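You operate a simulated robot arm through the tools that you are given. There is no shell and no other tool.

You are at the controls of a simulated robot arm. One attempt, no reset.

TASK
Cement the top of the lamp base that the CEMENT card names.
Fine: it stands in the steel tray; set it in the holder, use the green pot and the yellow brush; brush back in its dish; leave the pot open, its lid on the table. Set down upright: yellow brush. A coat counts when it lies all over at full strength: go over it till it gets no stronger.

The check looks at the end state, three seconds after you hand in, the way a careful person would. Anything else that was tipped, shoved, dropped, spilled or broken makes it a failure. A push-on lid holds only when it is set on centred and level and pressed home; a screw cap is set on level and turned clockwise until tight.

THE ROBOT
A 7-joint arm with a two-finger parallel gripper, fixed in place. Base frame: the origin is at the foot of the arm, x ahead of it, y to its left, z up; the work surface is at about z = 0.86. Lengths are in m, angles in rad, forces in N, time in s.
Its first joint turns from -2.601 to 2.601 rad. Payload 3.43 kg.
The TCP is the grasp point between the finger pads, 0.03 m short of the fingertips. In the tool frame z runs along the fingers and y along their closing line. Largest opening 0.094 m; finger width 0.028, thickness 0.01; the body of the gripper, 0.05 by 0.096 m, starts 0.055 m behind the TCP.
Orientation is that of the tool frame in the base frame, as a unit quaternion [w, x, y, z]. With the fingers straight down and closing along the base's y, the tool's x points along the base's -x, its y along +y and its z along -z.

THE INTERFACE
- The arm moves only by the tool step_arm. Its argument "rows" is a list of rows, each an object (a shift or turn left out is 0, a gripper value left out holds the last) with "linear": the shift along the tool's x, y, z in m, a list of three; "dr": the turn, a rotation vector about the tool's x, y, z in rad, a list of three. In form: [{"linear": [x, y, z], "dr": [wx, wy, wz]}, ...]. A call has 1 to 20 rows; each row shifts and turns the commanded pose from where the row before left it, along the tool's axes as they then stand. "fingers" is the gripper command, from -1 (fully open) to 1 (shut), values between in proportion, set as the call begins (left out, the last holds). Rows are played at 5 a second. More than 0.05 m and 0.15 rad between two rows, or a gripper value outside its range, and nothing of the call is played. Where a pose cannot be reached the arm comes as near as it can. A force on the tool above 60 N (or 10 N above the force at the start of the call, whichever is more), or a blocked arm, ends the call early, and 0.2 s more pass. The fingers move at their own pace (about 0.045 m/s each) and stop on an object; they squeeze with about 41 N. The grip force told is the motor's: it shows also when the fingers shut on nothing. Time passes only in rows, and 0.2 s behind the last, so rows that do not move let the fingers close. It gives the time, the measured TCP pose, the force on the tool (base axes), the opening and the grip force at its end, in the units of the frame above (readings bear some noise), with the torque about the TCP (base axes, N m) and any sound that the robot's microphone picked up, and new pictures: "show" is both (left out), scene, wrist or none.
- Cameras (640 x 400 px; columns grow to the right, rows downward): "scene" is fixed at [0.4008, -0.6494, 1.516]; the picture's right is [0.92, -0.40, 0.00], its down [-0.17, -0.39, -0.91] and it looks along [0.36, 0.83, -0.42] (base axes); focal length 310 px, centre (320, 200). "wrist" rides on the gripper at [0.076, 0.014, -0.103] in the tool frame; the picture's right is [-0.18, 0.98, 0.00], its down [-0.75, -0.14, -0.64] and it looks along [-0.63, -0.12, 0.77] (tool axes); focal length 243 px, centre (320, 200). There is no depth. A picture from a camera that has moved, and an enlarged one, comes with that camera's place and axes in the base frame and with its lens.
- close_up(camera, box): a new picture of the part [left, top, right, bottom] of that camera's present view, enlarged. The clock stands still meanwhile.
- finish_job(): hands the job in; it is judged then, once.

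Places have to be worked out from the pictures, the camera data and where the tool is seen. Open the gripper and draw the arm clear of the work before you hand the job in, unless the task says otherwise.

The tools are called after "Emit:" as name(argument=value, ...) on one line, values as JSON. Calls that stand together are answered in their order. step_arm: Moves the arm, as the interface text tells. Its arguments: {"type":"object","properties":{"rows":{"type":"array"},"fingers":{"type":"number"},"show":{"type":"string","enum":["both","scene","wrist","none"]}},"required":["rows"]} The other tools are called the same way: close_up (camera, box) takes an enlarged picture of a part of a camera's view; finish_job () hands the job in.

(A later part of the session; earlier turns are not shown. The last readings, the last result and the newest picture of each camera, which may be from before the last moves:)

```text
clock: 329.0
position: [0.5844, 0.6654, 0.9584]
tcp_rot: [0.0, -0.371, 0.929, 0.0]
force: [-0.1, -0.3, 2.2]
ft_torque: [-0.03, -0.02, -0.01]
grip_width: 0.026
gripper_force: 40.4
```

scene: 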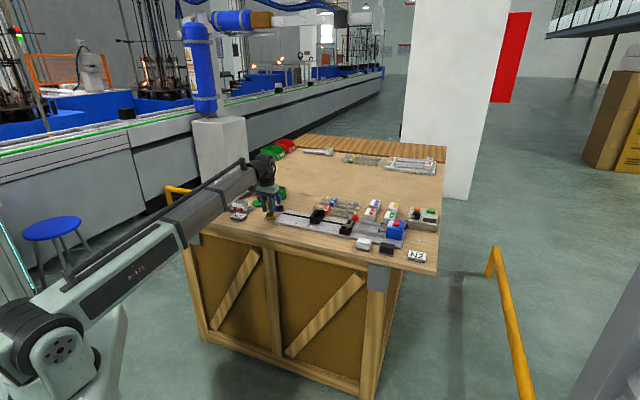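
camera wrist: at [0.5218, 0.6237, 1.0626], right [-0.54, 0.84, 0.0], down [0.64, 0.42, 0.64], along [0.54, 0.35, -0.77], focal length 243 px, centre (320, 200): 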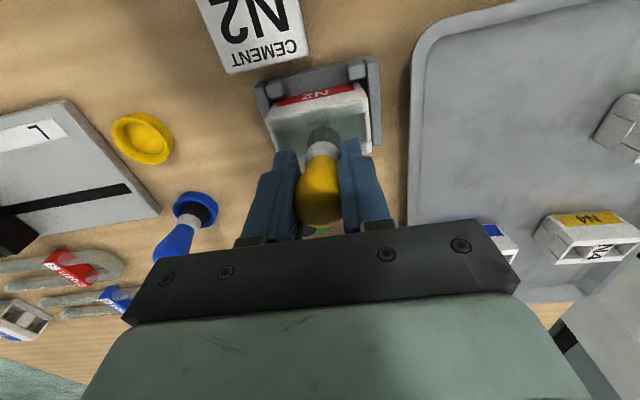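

Emit:
step_arm(rows=[{"linear": [0.0005, 0.017, 0.0003]}, {"linear": [0.0005, 0.017, 0]}, {}, {"linear": [-0.0005, -0.017, 0]}, {"linear": [-0.0005, -0.017, 0]}, {"linear": [-0.0005, -0.017, 0]}, {"linear": [-0.0005, -0.017, 0]}, {}, {"linear": [0.0005, 0.017, 0]}, {"linear": [0.0005, 0.017, 0]}, {"linear": [0.0005, 0.017, 0]}, {"linear": [0.0005, 0.017, 0]}, {}, {"linear": [-0.0005, -0.017, 0]}, {"linear": [-0.0005, -0.017, 0]}, {}], fingers=1, show="none")

Emit:
step_arm(rows=[{"linear": [0, 0, -0.01]}, {"linear": [-0.013, 0, -0.025]}, {"linear": [-0.014, 0, -0.025]}, {"linear": [-0.014, 0, -0.0224]}, {}, {}], fingers=1, show="wrist")

Emit:
close_up(camera="wrist", box=[262, 5, 366, 90])

Emit:
close_up(camera="scene", box=[234, 198, 250, 208])

Emit:
close_up(camera="wrist", box=[250, 90, 390, 240])

```text
clock: 332.4
position: [0.5835, 0.6644, 0.9572]
tcp_rot: [0.0, -0.371, 0.929, 0.0]
force: [-2.1, 2.2, 11.1]
ft_torque: [0.1, 0.04, -0.02]
grip_width: 0.0258
gripper_force: 41.4
```

```text
clock: 333.8
position: [0.6157, 0.6926, 1.0401]
tcp_rot: [0.0, -0.371, 0.929, 0.0]
force: [0.5, 0.2, -0.5]
ft_torque: [0.02, -0.02, 0.02]
grip_width: 0.0257
gripper_force: 41.3
camera wrist: at [0.552, 0.6502, 1.1433], right [-0.54, 0.84, 0.0], down [0.64, 0.42, 0.64], along [0.54, 0.35, -0.77], focal length 243 px, centre (320, 200)
```

wrist: 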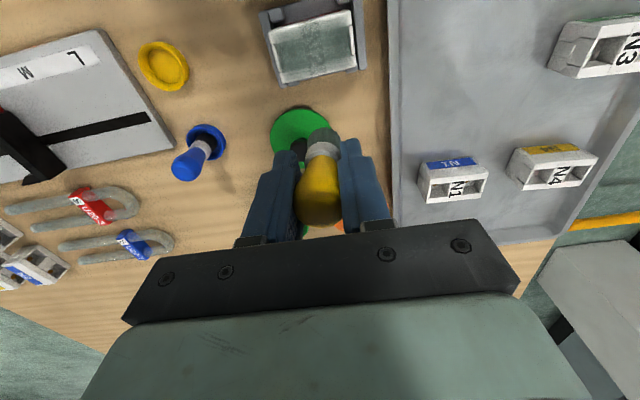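

```text
4.71 times, centred on (314, 48) of wrist
camera zoom: at [0.552, 0.6502, 1.1433], right [-0.54, 0.84, 0.0], down [0.64, 0.42, 0.64], along [0.54, 0.35, -0.77], focal length 1142 px, centre (348, 918)
```

zoom: 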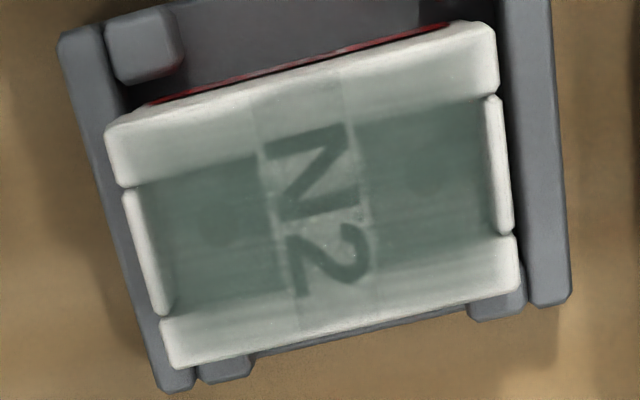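

```text
16.00 times, centred on (242, 203) of scene
camera zoom: at [0.4008, -0.6494, 1.516], right [0.92, -0.4, 0.0], down [-0.17, -0.39, -0.91], along [0.36, 0.83, -0.42], focal length 4960 px, centre (1568, 152)
```

zoom: 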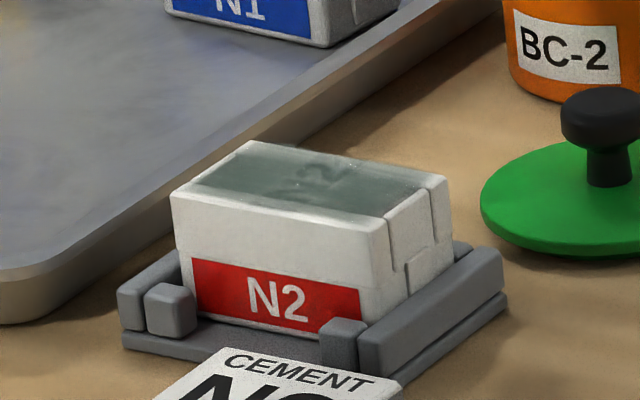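

```text
2.67 times, centred on (320, 165) of wrist
camera zoom: at [0.552, 0.6502, 1.1433], right [-0.54, 0.84, 0.0], down [0.64, 0.42, 0.64], along [0.54, 0.35, -0.77], focal length 647 px, centre (320, 293)
```

zoom: 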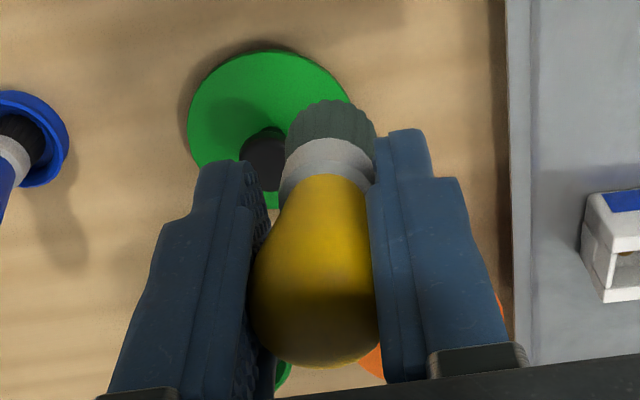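

From the fixed scene view it looks the same as in the previous cycle, so it's near saturation. One last cycle for the -x half and ends: reloading.

Emit:
step_arm(rows=[{"linear": [0, -0.012, 0]}, {"linear": [0, -0.026, 0]}, {"linear": [0, -0.026, 0]}, {"linear": [-0.008, -0.0141, 0]}, {"linear": [-0.022, -0.007, 0]}, {"linear": [-0.034, 0, 0]}, {"linear": [-0.036, 0, 0]}, {"linear": [-0.028, 0, 0]}, {"linear": [-0.0166, 0, 0]}, {"linear": [-0.006, 0, 0]}, {}, {"linear": [0, 0, 0.02]}, {"linear": [0, 0, 0.03]}, {"linear": [0, 0, 0.025]}, {"linear": [0, 0, 0.015]}, {"linear": [0, 0, 0.005]}, {}], fingers=1, show="none")

```text
clock: 337.4
position: [0.7824, 0.7352, 0.9449]
tcp_rot: [0.0, -0.371, 0.929, -0.001]
force: [-0.1, 0.9, 0.1]
ft_torque: [0.03, 0.01, 0.01]
grip_width: 0.0258
gripper_force: 40.8
```

Emit:
step_arm(rows=[{"linear": [0, 0, 0.001]}, {}], fingers=1, show="none")

```text
clock: 338.0
position: [0.7822, 0.7351, 0.9442]
tcp_rot: [0.0, -0.372, 0.928, 0.0]
force: [-0.3, -0.5, 2.0]
ft_torque: [-0.05, -0.02, 0.03]
grip_width: 0.026
gripper_force: 41.3
```

Emit:
step_arm(rows=[{"linear": [0, 0, 0.0005]}, {}, {}, {}, {"linear": [0, 0, -0.006]}, {"linear": [0, 0, -0.014]}, {"linear": [0, 0, -0.025]}, {"linear": [0, 0, -0.029]}, {"linear": [0, 0, -0.0225]}, {}], fingers=1, show="none")

Emit:
step_arm(rows=[{"linear": [0.01, 0, 0]}, {"linear": [0.02, 0, 0]}, {"linear": [0.03, 0, 0]}, {"linear": [0.035, 0, 0]}, {"linear": [0.035, 0, 0]}, {"linear": [0.025, 0.01, 0]}, {"linear": [0.015, 0.022, 0]}, {"linear": [0.0042, 0.025, 0]}, {"linear": [0, 0.018, 0]}, {"linear": [0, 0.0104, 0]}, {}, {"linear": [0, 0, 0.02]}, {"linear": [0, 0, 0.028]}, {"linear": [0, 0, 0.02]}, {"linear": [0, 0, 0.0105]}, {"linear": [0, 0, 0.003]}, {}], fingers=1, show="wrist")

```text
clock: 340.2
position: [0.783, 0.7345, 1.0402]
tcp_rot: [0.0, -0.372, 0.928, 0.0]
force: [1.1, 0.2, -1.2]
ft_torque: [0.01, 0.04, 0.0]
grip_width: 0.0256
gripper_force: 41.1
```

```text
clock: 343.8
position: [0.5971, 0.6765, 0.9595]
tcp_rot: [0.0, -0.372, 0.928, 0.001]
force: [0.3, -0.3, 0.6]
ft_torque: [-0.02, -0.01, -0.02]
grip_width: 0.0257
gripper_force: 40.9
camera wrist: at [0.5334, 0.6346, 1.0621], right [-0.54, 0.84, 0.0], down [0.64, 0.42, 0.64], along [0.54, 0.35, -0.77], focal length 243 px, centre (320, 200)
```

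wrist: 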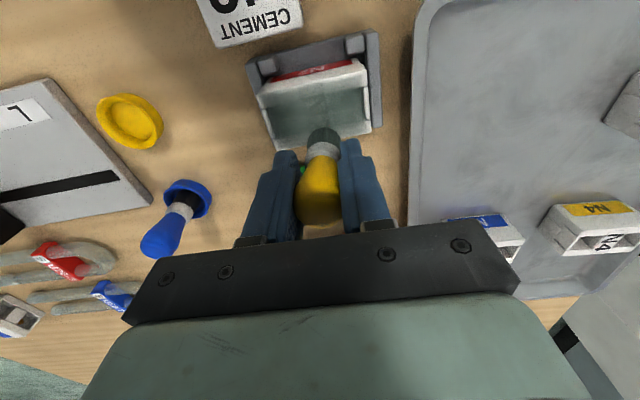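

Over the -x edge with a fresh load. Feeling for contact.

Emit:
step_arm(rows=[{"linear": [0, 0, 0.0008]}, {}], fingers=1, show="none")

```text
clock: 344.4
position: [0.5964, 0.6763, 0.9575]
tcp_rot: [0.0, -0.371, 0.929, 0.0]
force: [-0.8, -0.6, -1.7]
ft_torque: [-0.01, -0.01, -0.04]
grip_width: 0.0258
gripper_force: 40.5
```

Emit:
step_arm(rows=[{"linear": [0, 0, 0.0007]}, {}], fingers=1, show="none")

```text
clock: 345.0
position: [0.5974, 0.677, 0.9583]
tcp_rot: [-0.001, -0.371, 0.929, 0.0]
force: [0.9, -0.9, 5.6]
ft_torque: [-0.14, -0.04, -0.04]
grip_width: 0.0261
gripper_force: 41.5
```

5.6 N. Sweeping the -x edge with end dwells.

Emit:
step_arm(rows=[{"linear": [0.0005, 0.018, 0.0001]}, {"linear": [0.0005, 0.018, 0]}, {}, {"linear": [-0.0005, -0.018, 0]}, {"linear": [-0.0005, -0.018, 0]}, {"linear": [-0.0005, -0.018, 0]}, {"linear": [-0.0005, -0.018, 0]}, {}, {"linear": [0.0005, 0.018, 0]}, {"linear": [0.0005, 0.018, 0]}, {"linear": [0.0005, 0.018, 0]}, {"linear": [0.0005, 0.018, 0]}, {}, {"linear": [-0.0005, -0.018, 0]}, {"linear": [-0.0005, -0.018, 0]}, {"linear": [0.008, 0, -0.0015]}, {"linear": [0, 0, 0.0016]}, {}], fingers=1, show="none")

```text
clock: 348.8
position: [0.5908, 0.6707, 0.9581]
tcp_rot: [0.0, -0.371, 0.929, -0.001]
force: [2.4, -1.4, 19.7]
ft_torque: [-0.18, -0.22, -0.01]
grip_width: 0.026
gripper_force: 41.2
```

20 N at the -0.012 lane is too much. I'll ease 0.7 mm and sweep.

Emit:
step_arm(rows=[{"linear": [0.0005, 0.017, -0.0007]}, {"linear": [0.0005, 0.017, 0]}, {}, {"linear": [-0.0005, -0.017, 0]}, {"linear": [-0.0005, -0.017, 0]}, {"linear": [-0.0005, -0.017, 0]}, {"linear": [-0.0005, -0.017, 0]}, {}, {"linear": [0.0005, 0.017, 0]}, {"linear": [0.0005, 0.017, 0]}, {"linear": [0.0005, 0.017, 0]}, {"linear": [0.0005, 0.017, 0]}, {}, {"linear": [-0.0005, -0.017, 0]}, {"linear": [-0.0005, -0.017, 0]}, {"linear": [-0.0005, -0.016, 0]}, {"linear": [-0.0005, -0.016, 0]}, {}], fingers=1, show="wrist")

Emit:
close_up(camera="wrist", box=[250, 40, 420, 200])

```text
clock: 352.6
position: [0.6153, 0.65, 0.9591]
tcp_rot: [0.0, -0.371, 0.929, 0.0]
force: [-0.3, -1.0, -0.7]
ft_torque: [0.0, 0.0, -0.02]
grip_width: 0.0261
gripper_force: 40.9
camera wrist: at [0.5518, 0.6079, 1.0627], right [-0.54, 0.84, 0.0], down [0.64, 0.42, 0.64], along [0.54, 0.35, -0.77], focal length 243 px, centre (320, 200)
```

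wrist: 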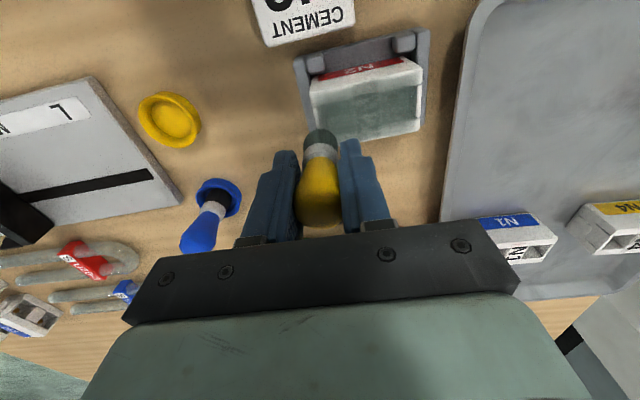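

```text
2.50 times, centred on (335, 120) of wrist
camera zoom: at [0.5518, 0.6079, 1.0627], right [-0.54, 0.84, 0.0], down [0.64, 0.42, 0.64], along [0.54, 0.35, -0.77], focal length 606 px, centre (282, 400)
```

zoom: 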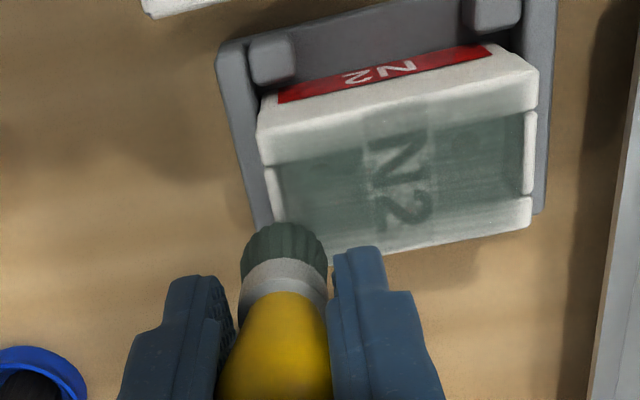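

I'm at the -y end. I'll lower for light contact and stroke across the end, then sweep to the +y end and across it.

Emit:
step_arm(rows=[{"linear": [0, 0.004, 0.0007]}, {}], fingers=1, show="none")

```text
clock: 353.2
position: [0.6126, 0.6541, 0.9579]
tcp_rot: [0.0, -0.371, 0.929, 0.0]
force: [0.6, -1.1, -1.8]
ft_torque: [0.0, 0.04, -0.05]
grip_width: 0.026
gripper_force: 41.4
```

Emit:
step_arm(rows=[{"linear": [0.004, 0.002, 0.0006]}, {}], fingers=1, show="none")

```text
clock: 353.8
position: [0.6079, 0.6524, 0.9576]
tcp_rot: [0.0, -0.372, 0.928, 0.001]
force: [0.4, -0.3, -0.4]
ft_torque: [0.0, -0.02, 0.02]
grip_width: 0.0264
gripper_force: 40.8
```

Emit:
step_arm(rows=[{"linear": [0, 0, 0.0006]}, {}], fingers=1, show="none")

```text
clock: 354.4
position: [0.6087, 0.6495, 0.9567]
tcp_rot: [0.001, -0.372, 0.928, -0.001]
force: [-0.1, 0.1, 2.8]
ft_torque: [0.0, -0.04, -0.02]
grip_width: 0.0259
gripper_force: 41.3
```

Contact 2.8 N. Stroking across the -y end.

Emit:
step_arm(rows=[{"linear": [0, -0.004, 0.0002]}, {"linear": [0.009, 0, 0.0002]}, {"linear": [0.009, 0, 0.0002]}, {"linear": [0.009, 0, 0.0002]}, {}, {"linear": [-0.009, 0, -0.0002]}, {"linear": [-0.009, 0, -0.0002]}, {"linear": [-0.009, 0, -0.0002]}, {"linear": [-0.009, 0, -0.0002]}, {}, {"linear": [0.003, 0.015, 0]}, {"linear": [0.0004, 0.015, 0]}, {"linear": [0.0004, 0.015, 0]}, {"linear": [0.0004, 0.015, 0]}, {}, {"linear": [0.009, 0, 0.0002]}, {"linear": [0.009, 0, 0.0002]}, {"linear": [0.009, 0, 0.0002]}, {"linear": [0.009, 0, 0.0002]}, {}], fingers=1, show="wrist")

Emit:
close_up(camera="wrist", box=[220, 40, 390, 200])

```text
clock: 358.6
position: [0.5456, 0.6691, 0.9555]
tcp_rot: [0.0, -0.371, 0.929, 0.0]
force: [2.3, 2.8, 16.7]
ft_torque: [0.29, -0.09, -0.01]
grip_width: 0.0258
gripper_force: 41.0
camera wrist: at [0.4827, 0.6273, 1.0598], right [-0.54, 0.84, 0.0], down [0.64, 0.42, 0.64], along [0.54, 0.35, -0.77], focal length 243 px, centre (320, 200)
```

wrist: 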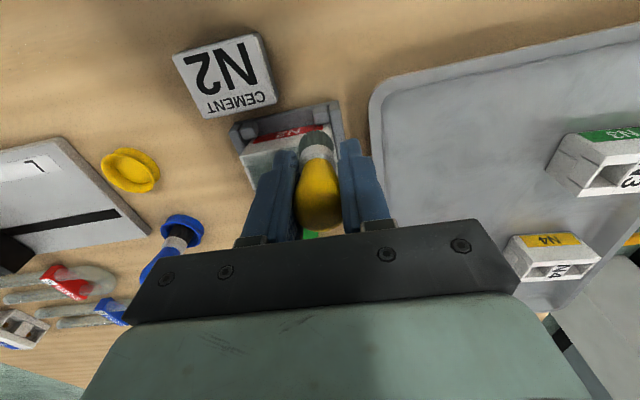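

```text
2.50 times, centred on (305, 120) of wrist
camera zoom: at [0.4827, 0.6273, 1.0598], right [-0.54, 0.84, 0.0], down [0.64, 0.42, 0.64], along [0.54, 0.35, -0.77], focal length 606 px, centre (358, 400)
```

zoom: 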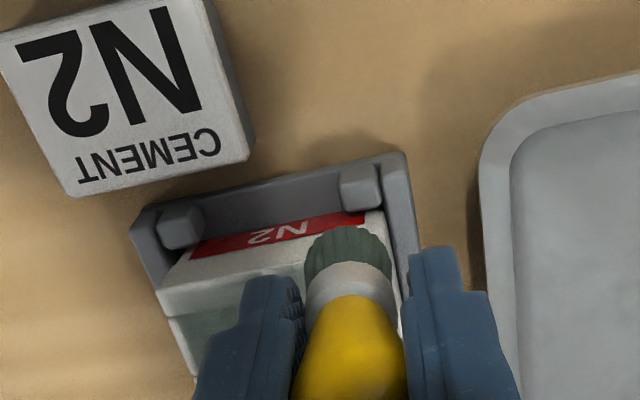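

The ends are done. I'll lift aside and compare the overall coat with the previous look.

Emit:
step_arm(rows=[{"linear": [0, 0, -0.01]}, {"linear": [-0.02, -0.009, -0.025]}, {"linear": [-0.023, -0.01, -0.025]}, {"linear": [-0.023, -0.009, -0.0252]}, {}, {}], fingers=1, show="wrist")

Emit:
close_up(camera="wrist", box=[262, 5, 366, 90])

Emit:
close_up(camera="scene", box=[234, 198, 250, 208])

Emit:
close_up(camera="wrist", box=[272, 12, 322, 52])

Emit:
close_up(camera="wrist", box=[250, 90, 390, 240])

```text
clock: 360.0
position: [0.6116, 0.6955, 1.0401]
tcp_rot: [-0.001, -0.371, 0.929, 0.0]
force: [0.3, -0.8, 0.8]
ft_torque: [0.02, 0.05, 0.0]
grip_width: 0.0258
gripper_force: 40.6
camera wrist: at [0.5488, 0.6525, 1.1432], right [-0.54, 0.84, 0.0], down [0.64, 0.42, 0.64], along [0.54, 0.35, -0.77], focal length 243 px, centre (320, 200)
```

wrist: 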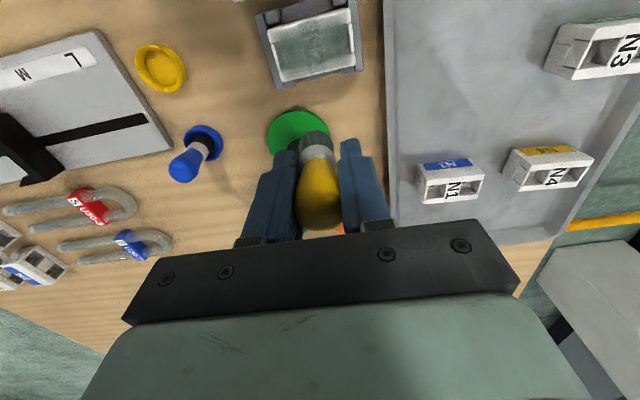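

```text
4.71 times, centred on (314, 48) of wrist
camera zoom: at [0.5488, 0.6525, 1.1432], right [-0.54, 0.84, 0.0], down [0.64, 0.42, 0.64], along [0.54, 0.35, -0.77], focal length 1142 px, centre (348, 918)
```

zoom: 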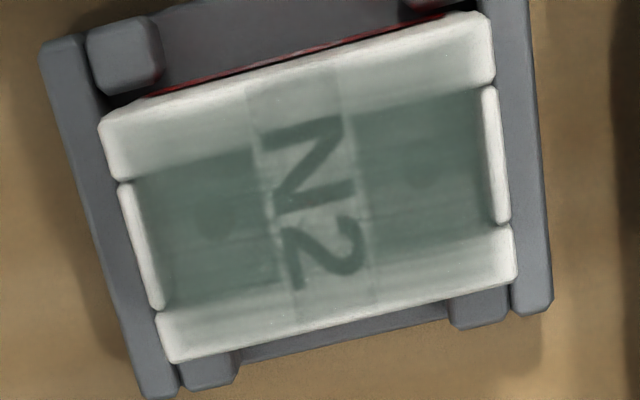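

```text
16.00 times, centred on (242, 203) of scene
camera zoom: at [0.4008, -0.6494, 1.516], right [0.92, -0.4, 0.0], down [-0.17, -0.39, -0.91], along [0.36, 0.83, -0.42], focal length 4960 px, centre (1568, 152)
```

zoom: 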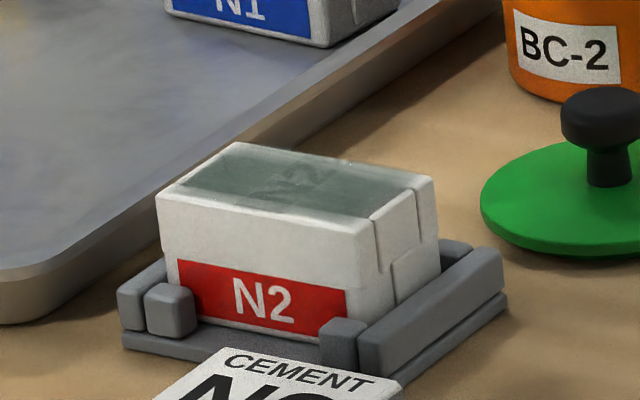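

```text
10.00 times, centred on (297, 32) of wrist
camera zoom: at [0.5488, 0.6525, 1.1432], right [-0.54, 0.84, 0.0], down [0.64, 0.42, 0.64], along [0.54, 0.35, -0.77], focal length 2426 px, centre (550, 1880)
```

zoom: 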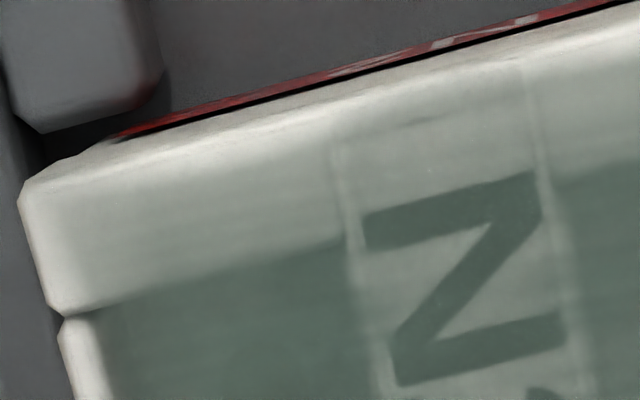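

```text
2.67 times, centred on (320, 165) of wrist
camera zoom: at [0.5488, 0.6525, 1.1432], right [-0.54, 0.84, 0.0], down [0.64, 0.42, 0.64], along [0.54, 0.35, -0.77], focal length 647 px, centre (320, 293)
```

zoom: 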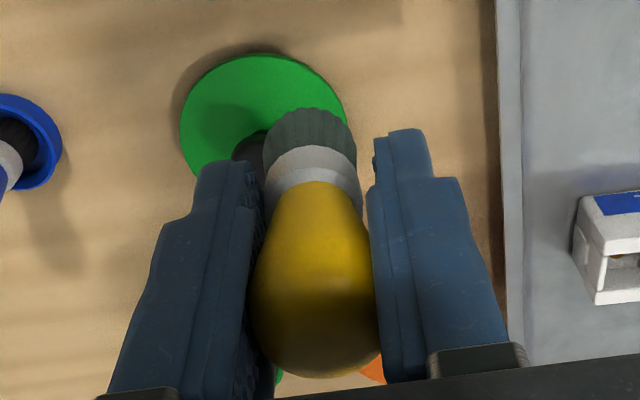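

The film is smooth and even, with only a narrow soft border all round. I'll check the other rim and both ends at high zoom to see that the border is the same on all sides.

Emit:
close_up(camera="wrist", box=[272, 46, 322, 86])

Emit:
close_up(camera="wrist", box=[310, 36, 360, 76])

Emit:
close_up(camera="wrist", box=[310, 4, 360, 44])

```text
10.00 times, centred on (297, 66) of wrist
camera zoom: at [0.5488, 0.6525, 1.1432], right [-0.54, 0.84, 0.0], down [0.64, 0.42, 0.64], along [0.54, 0.35, -0.77], focal length 2426 px, centre (550, 1540)
```

zoom: 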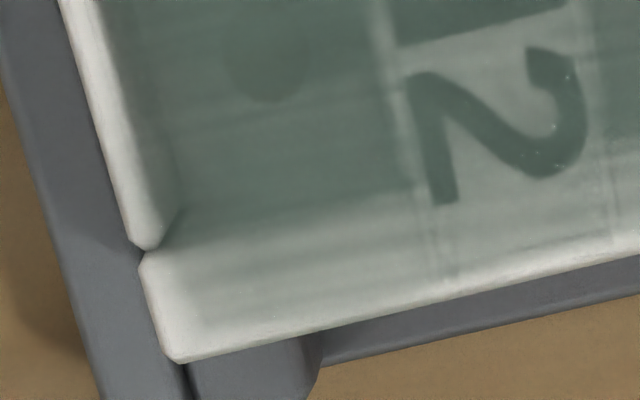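

```text
10.00 times, centred on (335, 56) of wrist
camera zoom: at [0.5488, 0.6525, 1.1432], right [-0.54, 0.84, 0.0], down [0.64, 0.42, 0.64], along [0.54, 0.35, -0.77], focal length 2426 px, centre (170, 1640)
```

zoom: 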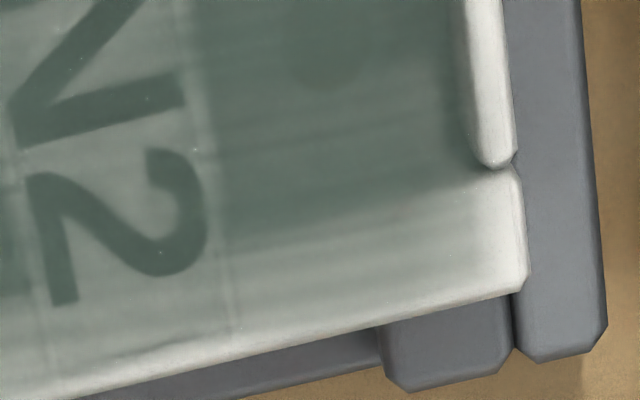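

```text
10.00 times, centred on (335, 24) of wrist
camera zoom: at [0.5488, 0.6525, 1.1432], right [-0.54, 0.84, 0.0], down [0.64, 0.42, 0.64], along [0.54, 0.35, -0.77], focal length 2426 px, centre (170, 1960)
```

zoom: 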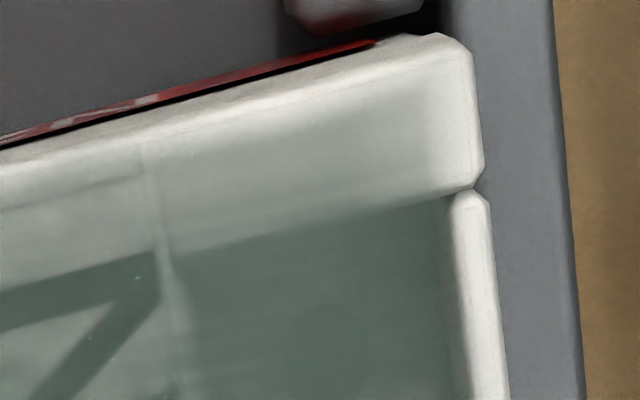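

The +x rim is good, but the -x rim is still streaky toward its edge. I'll do another loaded cycle on the -x rim. Reloading.

Emit:
step_arm(rows=[{"linear": [0, -0.012, 0]}, {"linear": [0, -0.026, 0]}, {"linear": [0, -0.024, 0]}, {"linear": [-0.008, -0.0133, 0]}, {"linear": [-0.022, -0.006, 0]}, {"linear": [-0.034, 0, 0]}, {"linear": [-0.036, 0, 0]}, {"linear": [-0.028, 0, 0]}, {"linear": [-0.0154, 0, 0]}, {"linear": [-0.006, 0, 0]}, {}, {"linear": [0, 0, 0.02]}, {"linear": [0, 0, 0.03]}, {"linear": [0, 0, 0.025]}, {"linear": [0, 0, 0.016]}, {"linear": [0, 0, 0.006]}, {}], fingers=1, show="none")

```text
clock: 363.6
position: [0.7783, 0.7395, 0.9449]
tcp_rot: [0.0, -0.372, 0.928, 0.001]
force: [-0.2, -1.3, -0.6]
ft_torque: [0.02, 0.0, -0.01]
grip_width: 0.0259
gripper_force: 41.2
```

Emit:
step_arm(rows=[{"linear": [0, 0, 0.001]}, {}], fingers=1, show="none")

```text
clock: 364.2
position: [0.7782, 0.7403, 0.9403]
tcp_rot: [0.0, -0.371, 0.929, 0.0]
force: [0.2, 0.2, -0.5]
ft_torque: [-0.01, -0.04, -0.03]
grip_width: 0.0258
gripper_force: 40.9
```

Emit:
step_arm(rows=[{"linear": [0, 0, 0.001]}, {}], fingers=1, show="none")

```text
clock: 364.8
position: [0.7779, 0.7397, 0.9414]
tcp_rot: [0.0, -0.372, 0.928, 0.0]
force: [0.7, 0.1, 1.2]
ft_torque: [0.01, -0.02, 0.02]
grip_width: 0.0258
gripper_force: 41.2
```

Emit:
step_arm(rows=[{"linear": [0, 0, 0.0008]}, {}, {}, {}, {"linear": [0, 0, -0.006]}, {"linear": [0, 0, -0.014]}, {"linear": [0, 0, -0.025]}, {"linear": [0, 0, -0.03]}, {"linear": [0, 0, -0.0248]}, {}], fingers=1, show="none")

Emit:
step_arm(rows=[{"linear": [0.01, 0, 0]}, {"linear": [0.02, 0, 0]}, {"linear": [0.03, 0, 0]}, {"linear": [0.035, 0, 0]}, {"linear": [0.035, 0, 0]}, {"linear": [0.027, 0.01, 0]}, {"linear": [0.016, 0.022, 0]}, {"linear": [0.0064, 0.025, 0]}, {"linear": [0, 0.018, 0]}, {"linear": [0, 0.011, 0]}, {}, {"linear": [0, 0, 0.02]}, {"linear": [0, 0, 0.03]}, {"linear": [0, 0, 0.022]}, {"linear": [0, 0, 0.01]}, {"linear": [0, 0, 0.0025]}, {}], fingers=1, show="wrist")

Emit:
close_up(camera="wrist", box=[250, 40, 390, 240])

```text
clock: 367.0
position: [0.7761, 0.7394, 1.0389]
tcp_rot: [0.001, -0.371, 0.929, -0.001]
force: [-0.5, -0.2, -1.0]
ft_torque: [-0.05, -0.01, -0.04]
grip_width: 0.0259
gripper_force: 40.5
```

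```text
clock: 370.6
position: [0.5887, 0.6791, 0.9546]
tcp_rot: [0.0, -0.372, 0.928, 0.0]
force: [-0.1, 1.2, 3.8]
ft_torque: [0.07, 0.04, -0.01]
grip_width: 0.026
gripper_force: 41.1
camera wrist: at [0.5248, 0.6363, 1.0594], right [-0.54, 0.84, 0.0], down [0.64, 0.42, 0.64], along [0.54, 0.35, -0.77], focal length 243 px, centre (320, 200)
```

wrist: 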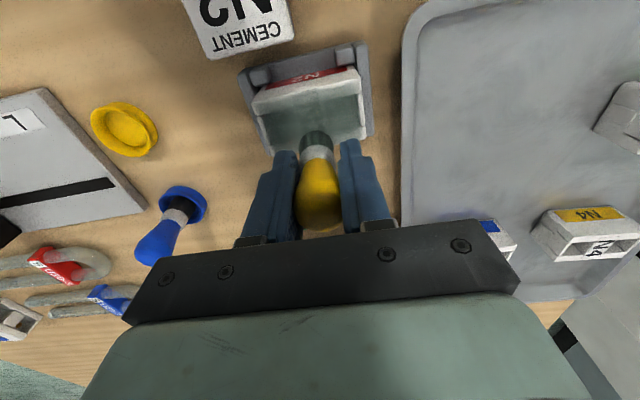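

```text
2.00 times, centred on (320, 140) of wrist
camera zoom: at [0.5248, 0.6363, 1.0594], right [-0.54, 0.84, 0.0], down [0.64, 0.42, 0.64], along [0.54, 0.35, -0.77], focal length 485 px, centre (320, 320)
```

zoom: 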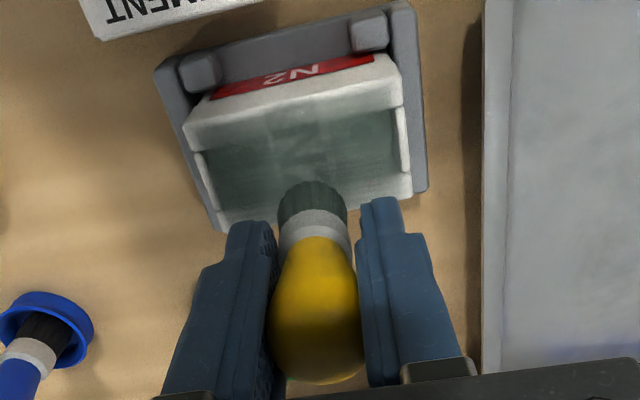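

3.8 N of contact on the -x rim with a dark, loaded brush. Sweeping with end dwells.

Emit:
step_arm(rows=[{"linear": [0.0005, 0.017, 0.0002]}, {"linear": [0.0005, 0.017, 0]}, {}, {"linear": [-0.0005, -0.017, 0]}, {"linear": [-0.0005, -0.017, 0]}, {"linear": [-0.0005, -0.017, 0]}, {"linear": [-0.0005, -0.017, 0]}, {}, {"linear": [0.0005, 0.017, 0]}, {"linear": [0.0005, 0.017, 0]}, {"linear": [0.0005, 0.017, 0]}, {"linear": [0.0005, 0.017, 0]}, {}, {"linear": [-0.0005, -0.017, 0]}, {"linear": [-0.0005, -0.017, 0]}, {}], fingers=1, show="none")

```text
clock: 374.0
position: [0.5896, 0.6801, 0.9567]
tcp_rot: [0.0, -0.372, 0.928, 0.0]
force: [-0.5, -0.4, -0.9]
ft_torque: [0.0, 0.01, 0.01]
grip_width: 0.0259
gripper_force: 41.4
```

Contact was lost by the end. I'll step 4 mm outward and lower to regain it.

Emit:
step_arm(rows=[{"linear": [-0.004, 0, 0.0008]}, {}], fingers=1, show="none")

```text
clock: 374.6
position: [0.5924, 0.681, 0.9552]
tcp_rot: [0.0, -0.371, 0.929, 0.0]
force: [-1.9, 0.5, -1.2]
ft_torque: [0.0, -0.01, 0.0]
grip_width: 0.0259
gripper_force: 41.2
```

Emit:
step_arm(rows=[{"linear": [0, 0, 0.0007]}, {}], fingers=1, show="none")

```text
clock: 375.2
position: [0.5917, 0.6816, 0.956]
tcp_rot: [0.001, -0.371, 0.928, 0.0]
force: [1.5, 1.7, 9.6]
ft_torque: [0.09, -0.02, -0.03]
grip_width: 0.0261
gripper_force: 40.7
```

9.6 N. Sweeping the -x edge, feeding down slightly to hold contact.

Emit:
step_arm(rows=[{"linear": [0.0005, 0.017, 0]}, {"linear": [0.0005, 0.017, 0]}, {}, {"linear": [-0.0005, -0.017, 0.0001]}, {"linear": [-0.0005, -0.017, 0]}, {"linear": [-0.0005, -0.017, 0]}, {"linear": [-0.0005, -0.017, 0]}, {}, {"linear": [0.0005, 0.017, 0.0001]}, {"linear": [0.0005, 0.017, 0]}, {"linear": [0.0005, 0.017, 0]}, {"linear": [0.0005, 0.017, 0]}, {}, {"linear": [-0.0005, -0.017, 0.0001]}, {"linear": [-0.0005, -0.017, 0]}, {"linear": [-0.0005, -0.017, 0]}, {"linear": [-0.0005, -0.017, 0]}, {}, {"linear": [0.0005, 0.017, 0.0001]}, {"linear": [0.0005, 0.017, 0]}], fingers=1, show="wrist")

Emit:
close_up(camera="wrist", box=[240, 40, 400, 190])

```text
clock: 379.4
position: [0.5921, 0.6804, 0.9534]
tcp_rot: [0.0, -0.371, 0.929, 0.0]
force: [0.9, -0.5, 0.3]
ft_torque: [0.0, 0.0, 0.01]
grip_width: 0.0262
gripper_force: 40.9
camera wrist: at [0.5287, 0.6379, 1.057], right [-0.54, 0.84, 0.0], down [0.64, 0.42, 0.64], along [0.54, 0.35, -0.77], focal length 243 px, centre (320, 200)
```

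wrist: 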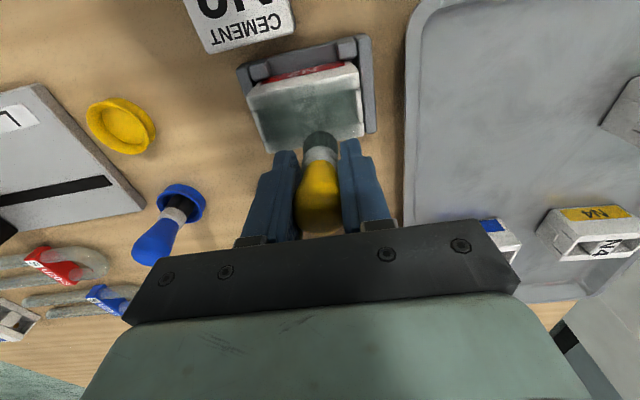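

```text
2.67 times, centred on (320, 115) of wrist
camera zoom: at [0.5287, 0.6379, 1.057], right [-0.54, 0.84, 0.0], down [0.64, 0.42, 0.64], along [0.54, 0.35, -0.77], focal length 647 px, centre (320, 427)
```

zoom: 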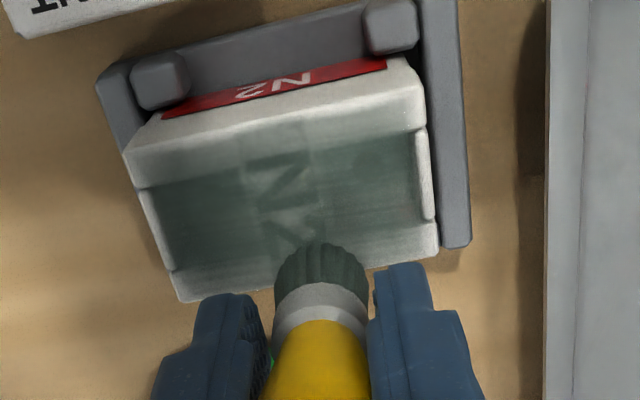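

Emit:
step_arm(rows=[{"linear": [0, 0, -0.01]}, {"linear": [-0.008, 0, -0.025]}, {"linear": [-0.009, 0, -0.025]}, {"linear": [-0.009, -0.004, -0.0266]}, {}, {}], fingers=1, show="wrist")

Emit:
close_up(camera="wrist", box=[262, 5, 366, 90])

Emit:
close_up(camera="wrist", box=[272, 44, 322, 84])

Emit:
close_up(camera="wrist", box=[310, 34, 360, 74])

Emit:
close_up(camera="wrist", box=[250, 90, 390, 240])

```text
clock: 380.8
position: [0.6122, 0.6951, 1.0398]
tcp_rot: [0.001, -0.371, 0.929, -0.001]
force: [0.2, 0.1, -0.1]
ft_torque: [0.03, 0.01, -0.01]
grip_width: 0.0259
gripper_force: 41.3
camera wrist: at [0.5485, 0.6527, 1.1442], right [-0.54, 0.84, 0.0], down [0.64, 0.42, 0.64], along [0.54, 0.35, -0.77], focal length 243 px, centre (320, 200)
```

wrist: 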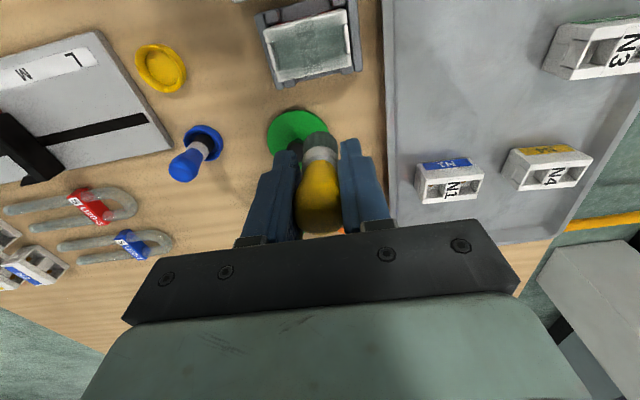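

```text
4.71 times, centred on (314, 48) of wrist
camera zoom: at [0.5485, 0.6527, 1.1442], right [-0.54, 0.84, 0.0], down [0.64, 0.42, 0.64], along [0.54, 0.35, -0.77], focal length 1142 px, centre (348, 918)
```

zoom: 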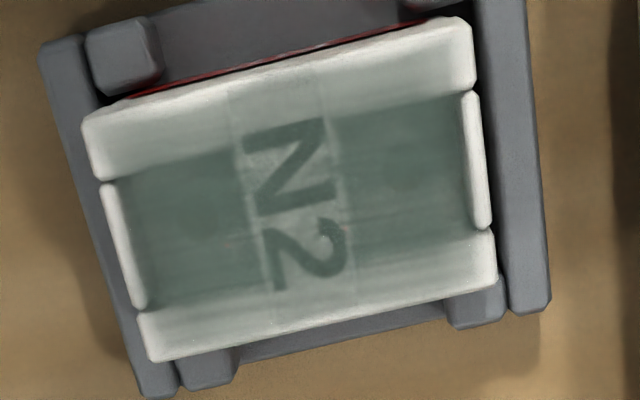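

```text
10.00 times, centred on (297, 64) of wrist
camera zoom: at [0.5485, 0.6527, 1.1442], right [-0.54, 0.84, 0.0], down [0.64, 0.42, 0.64], along [0.54, 0.35, -0.77], focal length 2426 px, centre (550, 1560)
```

zoom: 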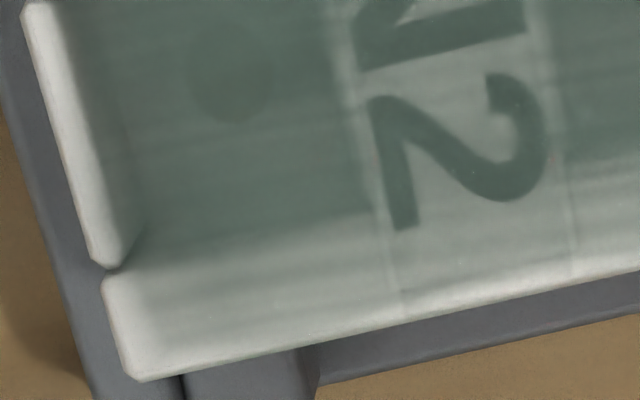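

```text
10.00 times, centred on (335, 54) of wrist
camera zoom: at [0.5485, 0.6527, 1.1442], right [-0.54, 0.84, 0.0], down [0.64, 0.42, 0.64], along [0.54, 0.35, -0.77], focal length 2426 px, centre (170, 1660)
```

zoom: 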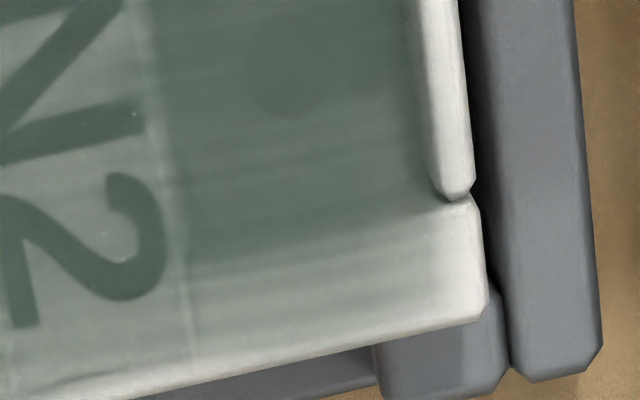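

```text
2.67 times, centred on (320, 165) of wrist
camera zoom: at [0.5485, 0.6527, 1.1442], right [-0.54, 0.84, 0.0], down [0.64, 0.42, 0.64], along [0.54, 0.35, -0.77], focal length 647 px, centre (320, 293)
```

zoom: 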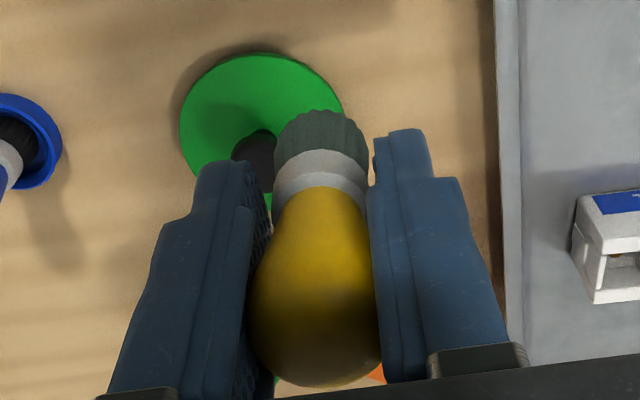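

The -x rim's left half is good now, but toward the +y end it's still streaky. The brush has crept up again, so I'll re-seat it in its dish before the final rounds.

Emit:
step_arm(rows=[{"linear": [0, -0.012, 0]}, {"linear": [0.004, -0.026, 0]}, {"linear": [0.01, -0.033, 0]}, {"linear": [0.013, -0.034, 0]}, {"linear": [0.013, -0.029, 0]}, {"linear": [0.0098, -0.0145, 0]}, {"linear": [0.004, -0.006, 0]}, {}, {"linear": [0, 0, 0.03]}, {"linear": [0, 0, 0.035]}, {"linear": [0, 0, 0.03]}, {"linear": [0, 0, 0.02]}, {"linear": [0, 0, 0.009]}, {}, {}], fingers=1, show="both")

Emit:
close_up(camera="wrist", box=[250, 70, 390, 240])

Emit:
close_up(camera="scene", box=[240, 170, 304, 220])

```text
clock: 384.0
position: [0.6785, 0.5477, 0.9166]
tcp_rot: [-0.001, -0.371, 0.928, 0.0]
force: [0.4, -0.4, 0.0]
ft_torque: [0.0, 0.0, 0.0]
grip_width: 0.0259
gripper_force: 41.2
camera wrist: at [0.615, 0.5048, 1.02], right [-0.54, 0.84, 0.0], down [0.64, 0.42, 0.64], along [0.54, 0.35, -0.77], focal length 243 px, centre (320, 200)
```

scene: 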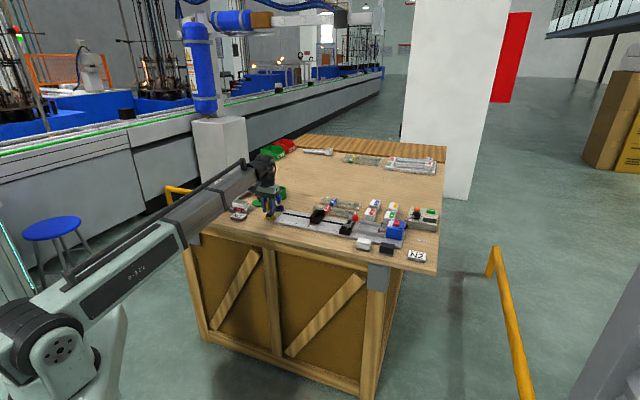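
wrist: 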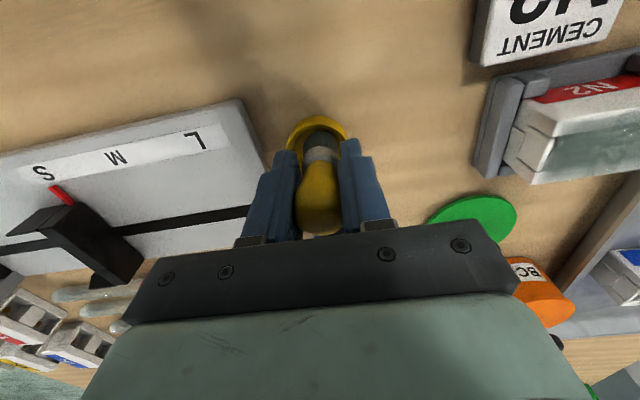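

```text
2.35 times, centred on (320, 155) of wrist
camera zoom: at [0.615, 0.5048, 1.02], right [-0.54, 0.84, 0.0], down [0.64, 0.42, 0.64], along [0.54, 0.35, -0.77], focal length 571 px, centre (320, 306)
```

zoom: 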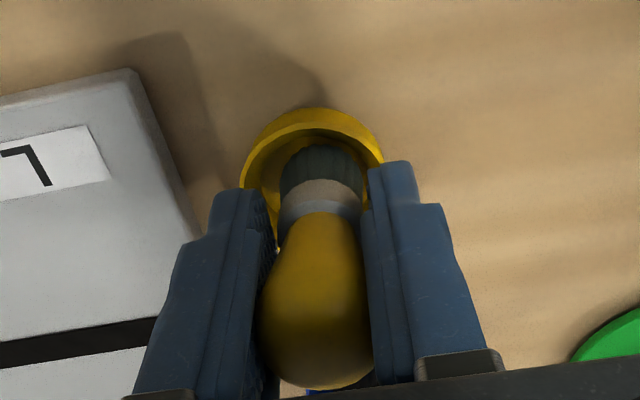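

```text
8.00 times, centred on (272, 195) of scene
camera zoom: at [0.4008, -0.6494, 1.516], right [0.92, -0.4, 0.0], down [-0.17, -0.39, -0.91], along [0.36, 0.83, -0.42], focal length 2480 px, centre (704, 240)
```

zoom: 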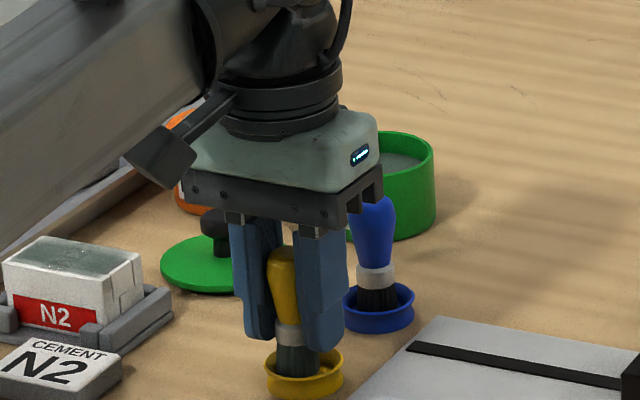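

Slightly off-centre in the dish, so I'll trim y by -2 mm and lower gently to the floor.

Emit:
step_arm(rows=[{"linear": [0, -0.002, 0.002]}, {"linear": [0, 0, 0.0015]}, {}], fingers=1, show="none")

```text
clock: 384.8
position: [0.681, 0.546, 0.9139]
tcp_rot: [0.0, -0.372, 0.928, 0.0]
force: [0.0, -0.3, -1.2]
ft_torque: [-0.03, 0.0, 0.0]
grip_width: 0.026
gripper_force: 41.2
```

Emit:
step_arm(rows=[{"linear": [0, 0, 0.0012]}, {}], fingers=1, show="none")

```text
clock: 385.4
position: [0.6825, 0.5462, 0.9118]
tcp_rot: [0.0, -0.371, 0.929, 0.0]
force: [-0.6, -0.2, -0.5]
ft_torque: [0.02, 0.0, -0.02]
grip_width: 0.0261
gripper_force: 40.8
```

Emit:
step_arm(rows=[{"linear": [0, 0, 0.0012]}, {}], fingers=1, show="none")

```text
clock: 386.0
position: [0.682, 0.5446, 0.912]
tcp_rot: [0.001, -0.371, 0.928, 0.0]
force: [-1.2, -0.4, 15.3]
ft_torque: [-0.01, -0.05, 0.0]
grip_width: 0.0259
gripper_force: 40.9
```

On the dish floor. I'll ease slightly, open, rise to grip height and re-grip.

Emit:
step_arm(rows=[{"linear": [0, 0, -0.0006]}, {}], fingers=1, show="none")

Emit:
step_arm(rows=[{}, {}, {}, {}], fingers=-0.1, show="wrist")

Emit:
close_up(camera="wrist", box=[250, 70, 390, 240])

```text
clock: 386.6
position: [0.6814, 0.5454, 0.9112]
tcp_rot: [0.002, -0.371, 0.928, 0.0]
force: [0.9, 2.1, 13.7]
ft_torque: [0.1, -0.16, 0.0]
grip_width: 0.0259
gripper_force: 41.5
```

```text
clock: 387.6
position: [0.6819, 0.5455, 0.9099]
tcp_rot: [0.0, -0.372, 0.928, 0.0]
force: [0.2, 0.5, 0.0]
ft_torque: [-0.04, -0.03, 0.02]
grip_width: 0.0516
gripper_force: 0.1
camera wrist: at [0.6177, 0.5031, 1.0144], right [-0.54, 0.84, 0.0], down [0.64, 0.42, 0.64], along [0.54, 0.35, -0.77], focal length 243 px, centre (320, 200)
```

wrist: 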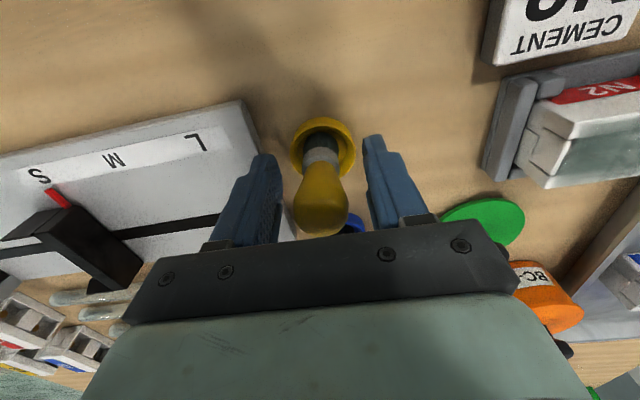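

```text
2.35 times, centred on (320, 155) of wrist
camera zoom: at [0.6177, 0.5031, 1.0144], right [-0.54, 0.84, 0.0], down [0.64, 0.42, 0.64], along [0.54, 0.35, -0.77], focal length 571 px, centre (320, 306)
```

zoom: 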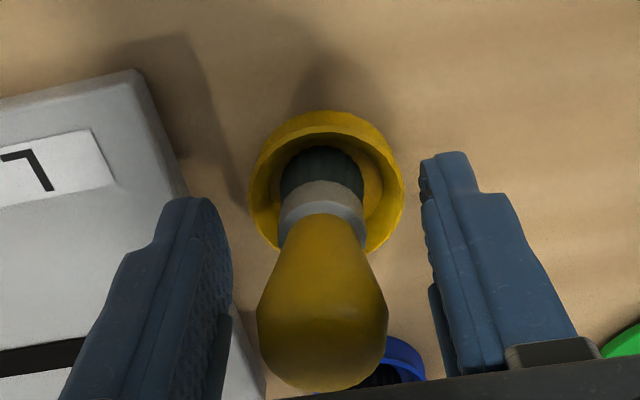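

The brush stands upright in the dish. Rising 10 mm, re-gripping and lifting.

Emit:
step_arm(rows=[{"linear": [-0.001, 0, -0.004]}, {"linear": [0, 0, -0.0065]}, {}], fingers=-0.1, show="none")

Emit:
step_arm(rows=[{}, {}, {}, {}, {}], fingers=1, show="none")

Emit:
step_arm(rows=[{"linear": [0, 0, -0.003]}, {"linear": [0, 0, -0.007]}, {"linear": [0, 0, -0.014]}, {"linear": [0, 0, -0.022]}, {"linear": [0, 0, -0.03]}, {"linear": [0, 0, -0.027]}, {"linear": [0, 0, -0.0158]}, {}, {}], fingers=1, show="wrist")

Emit:
close_up(camera="wrist", box=[250, 50, 390, 240])

```text
clock: 388.4
position: [0.6814, 0.5462, 0.9205]
tcp_rot: [0.0, -0.371, 0.928, 0.0]
force: [1.0, 0.2, 0.0]
ft_torque: [0.02, -0.03, -0.01]
grip_width: 0.0518
gripper_force: 0.1
```

```text
clock: 389.6
position: [0.6822, 0.5464, 0.9206]
tcp_rot: [0.0, -0.371, 0.929, 0.0]
force: [-0.3, 0.8, 1.5]
ft_torque: [0.0, 0.01, 0.01]
grip_width: 0.0262
gripper_force: 40.9
```

```text
clock: 391.6
position: [0.681, 0.5456, 1.0396]
tcp_rot: [0.0, -0.371, 0.929, 0.0]
force: [0.2, -0.2, 0.0]
ft_torque: [0.01, 0.02, 0.02]
grip_width: 0.026
gripper_force: 40.8
camera wrist: at [0.6186, 0.504, 1.1443], right [-0.54, 0.84, 0.0], down [0.64, 0.42, 0.64], along [0.54, 0.35, -0.77], focal length 243 px, centre (320, 200)
```

wrist: 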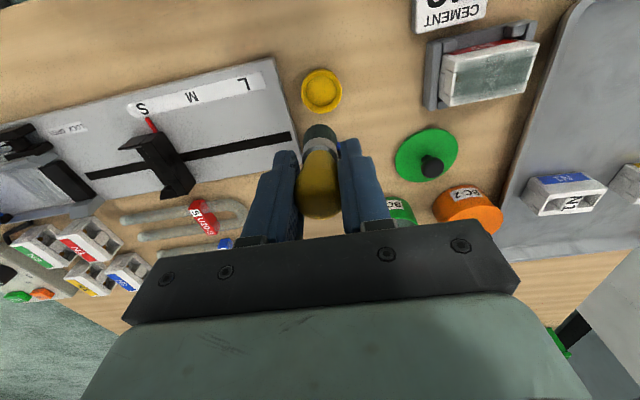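

```text
2.11 times, centred on (320, 145) of wrist
camera zoom: at [0.6186, 0.504, 1.1443], right [-0.54, 0.84, 0.0], down [0.64, 0.42, 0.64], along [0.54, 0.35, -0.77], focal length 511 px, centre (320, 316)
```

zoom: 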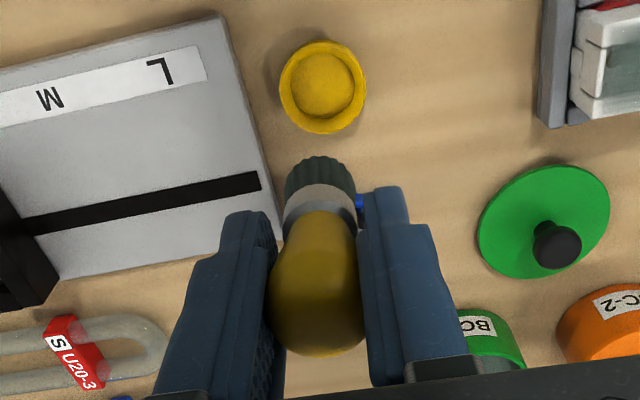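

Freshly gripped. To the pot for another load.

Emit:
step_arm(rows=[{"linear": [-0.01, 0.0036, 0]}, {"linear": [-0.022, 0.0075, 0]}, {"linear": [-0.033, 0.012, 0]}, {"linear": [-0.038, 0.0135, 0]}, {"linear": [-0.038, 0.0135, 0]}, {"linear": [-0.032, 0.0117, 0]}, {"linear": [-0.02, 0.007, 0]}, {"linear": [-0.0102, 0.0032, 0]}, {}, {"linear": [0, 0, 0.02]}, {"linear": [0, 0, 0.03]}, {"linear": [0, 0, 0.022]}, {"linear": [0, 0, 0.013]}, {"linear": [0, 0, 0.0045]}, {}], fingers=1, show="none")

```text
clock: 394.8
position: [0.7817, 0.7376, 0.9501]
tcp_rot: [0.0, -0.371, 0.929, 0.001]
force: [-0.2, -0.2, -0.7]
ft_torque: [-0.01, 0.01, 0.0]
grip_width: 0.026
gripper_force: 41.0
```

Emit:
step_arm(rows=[{"linear": [0, 0, 0.0012]}, {}], fingers=1, show="none")

```text
clock: 395.4
position: [0.7814, 0.7382, 0.9483]
tcp_rot: [0.001, -0.371, 0.928, 0.0]
force: [-0.3, 0.8, 4.0]
ft_torque: [0.01, 0.01, 0.02]
grip_width: 0.0263
gripper_force: 41.1
```

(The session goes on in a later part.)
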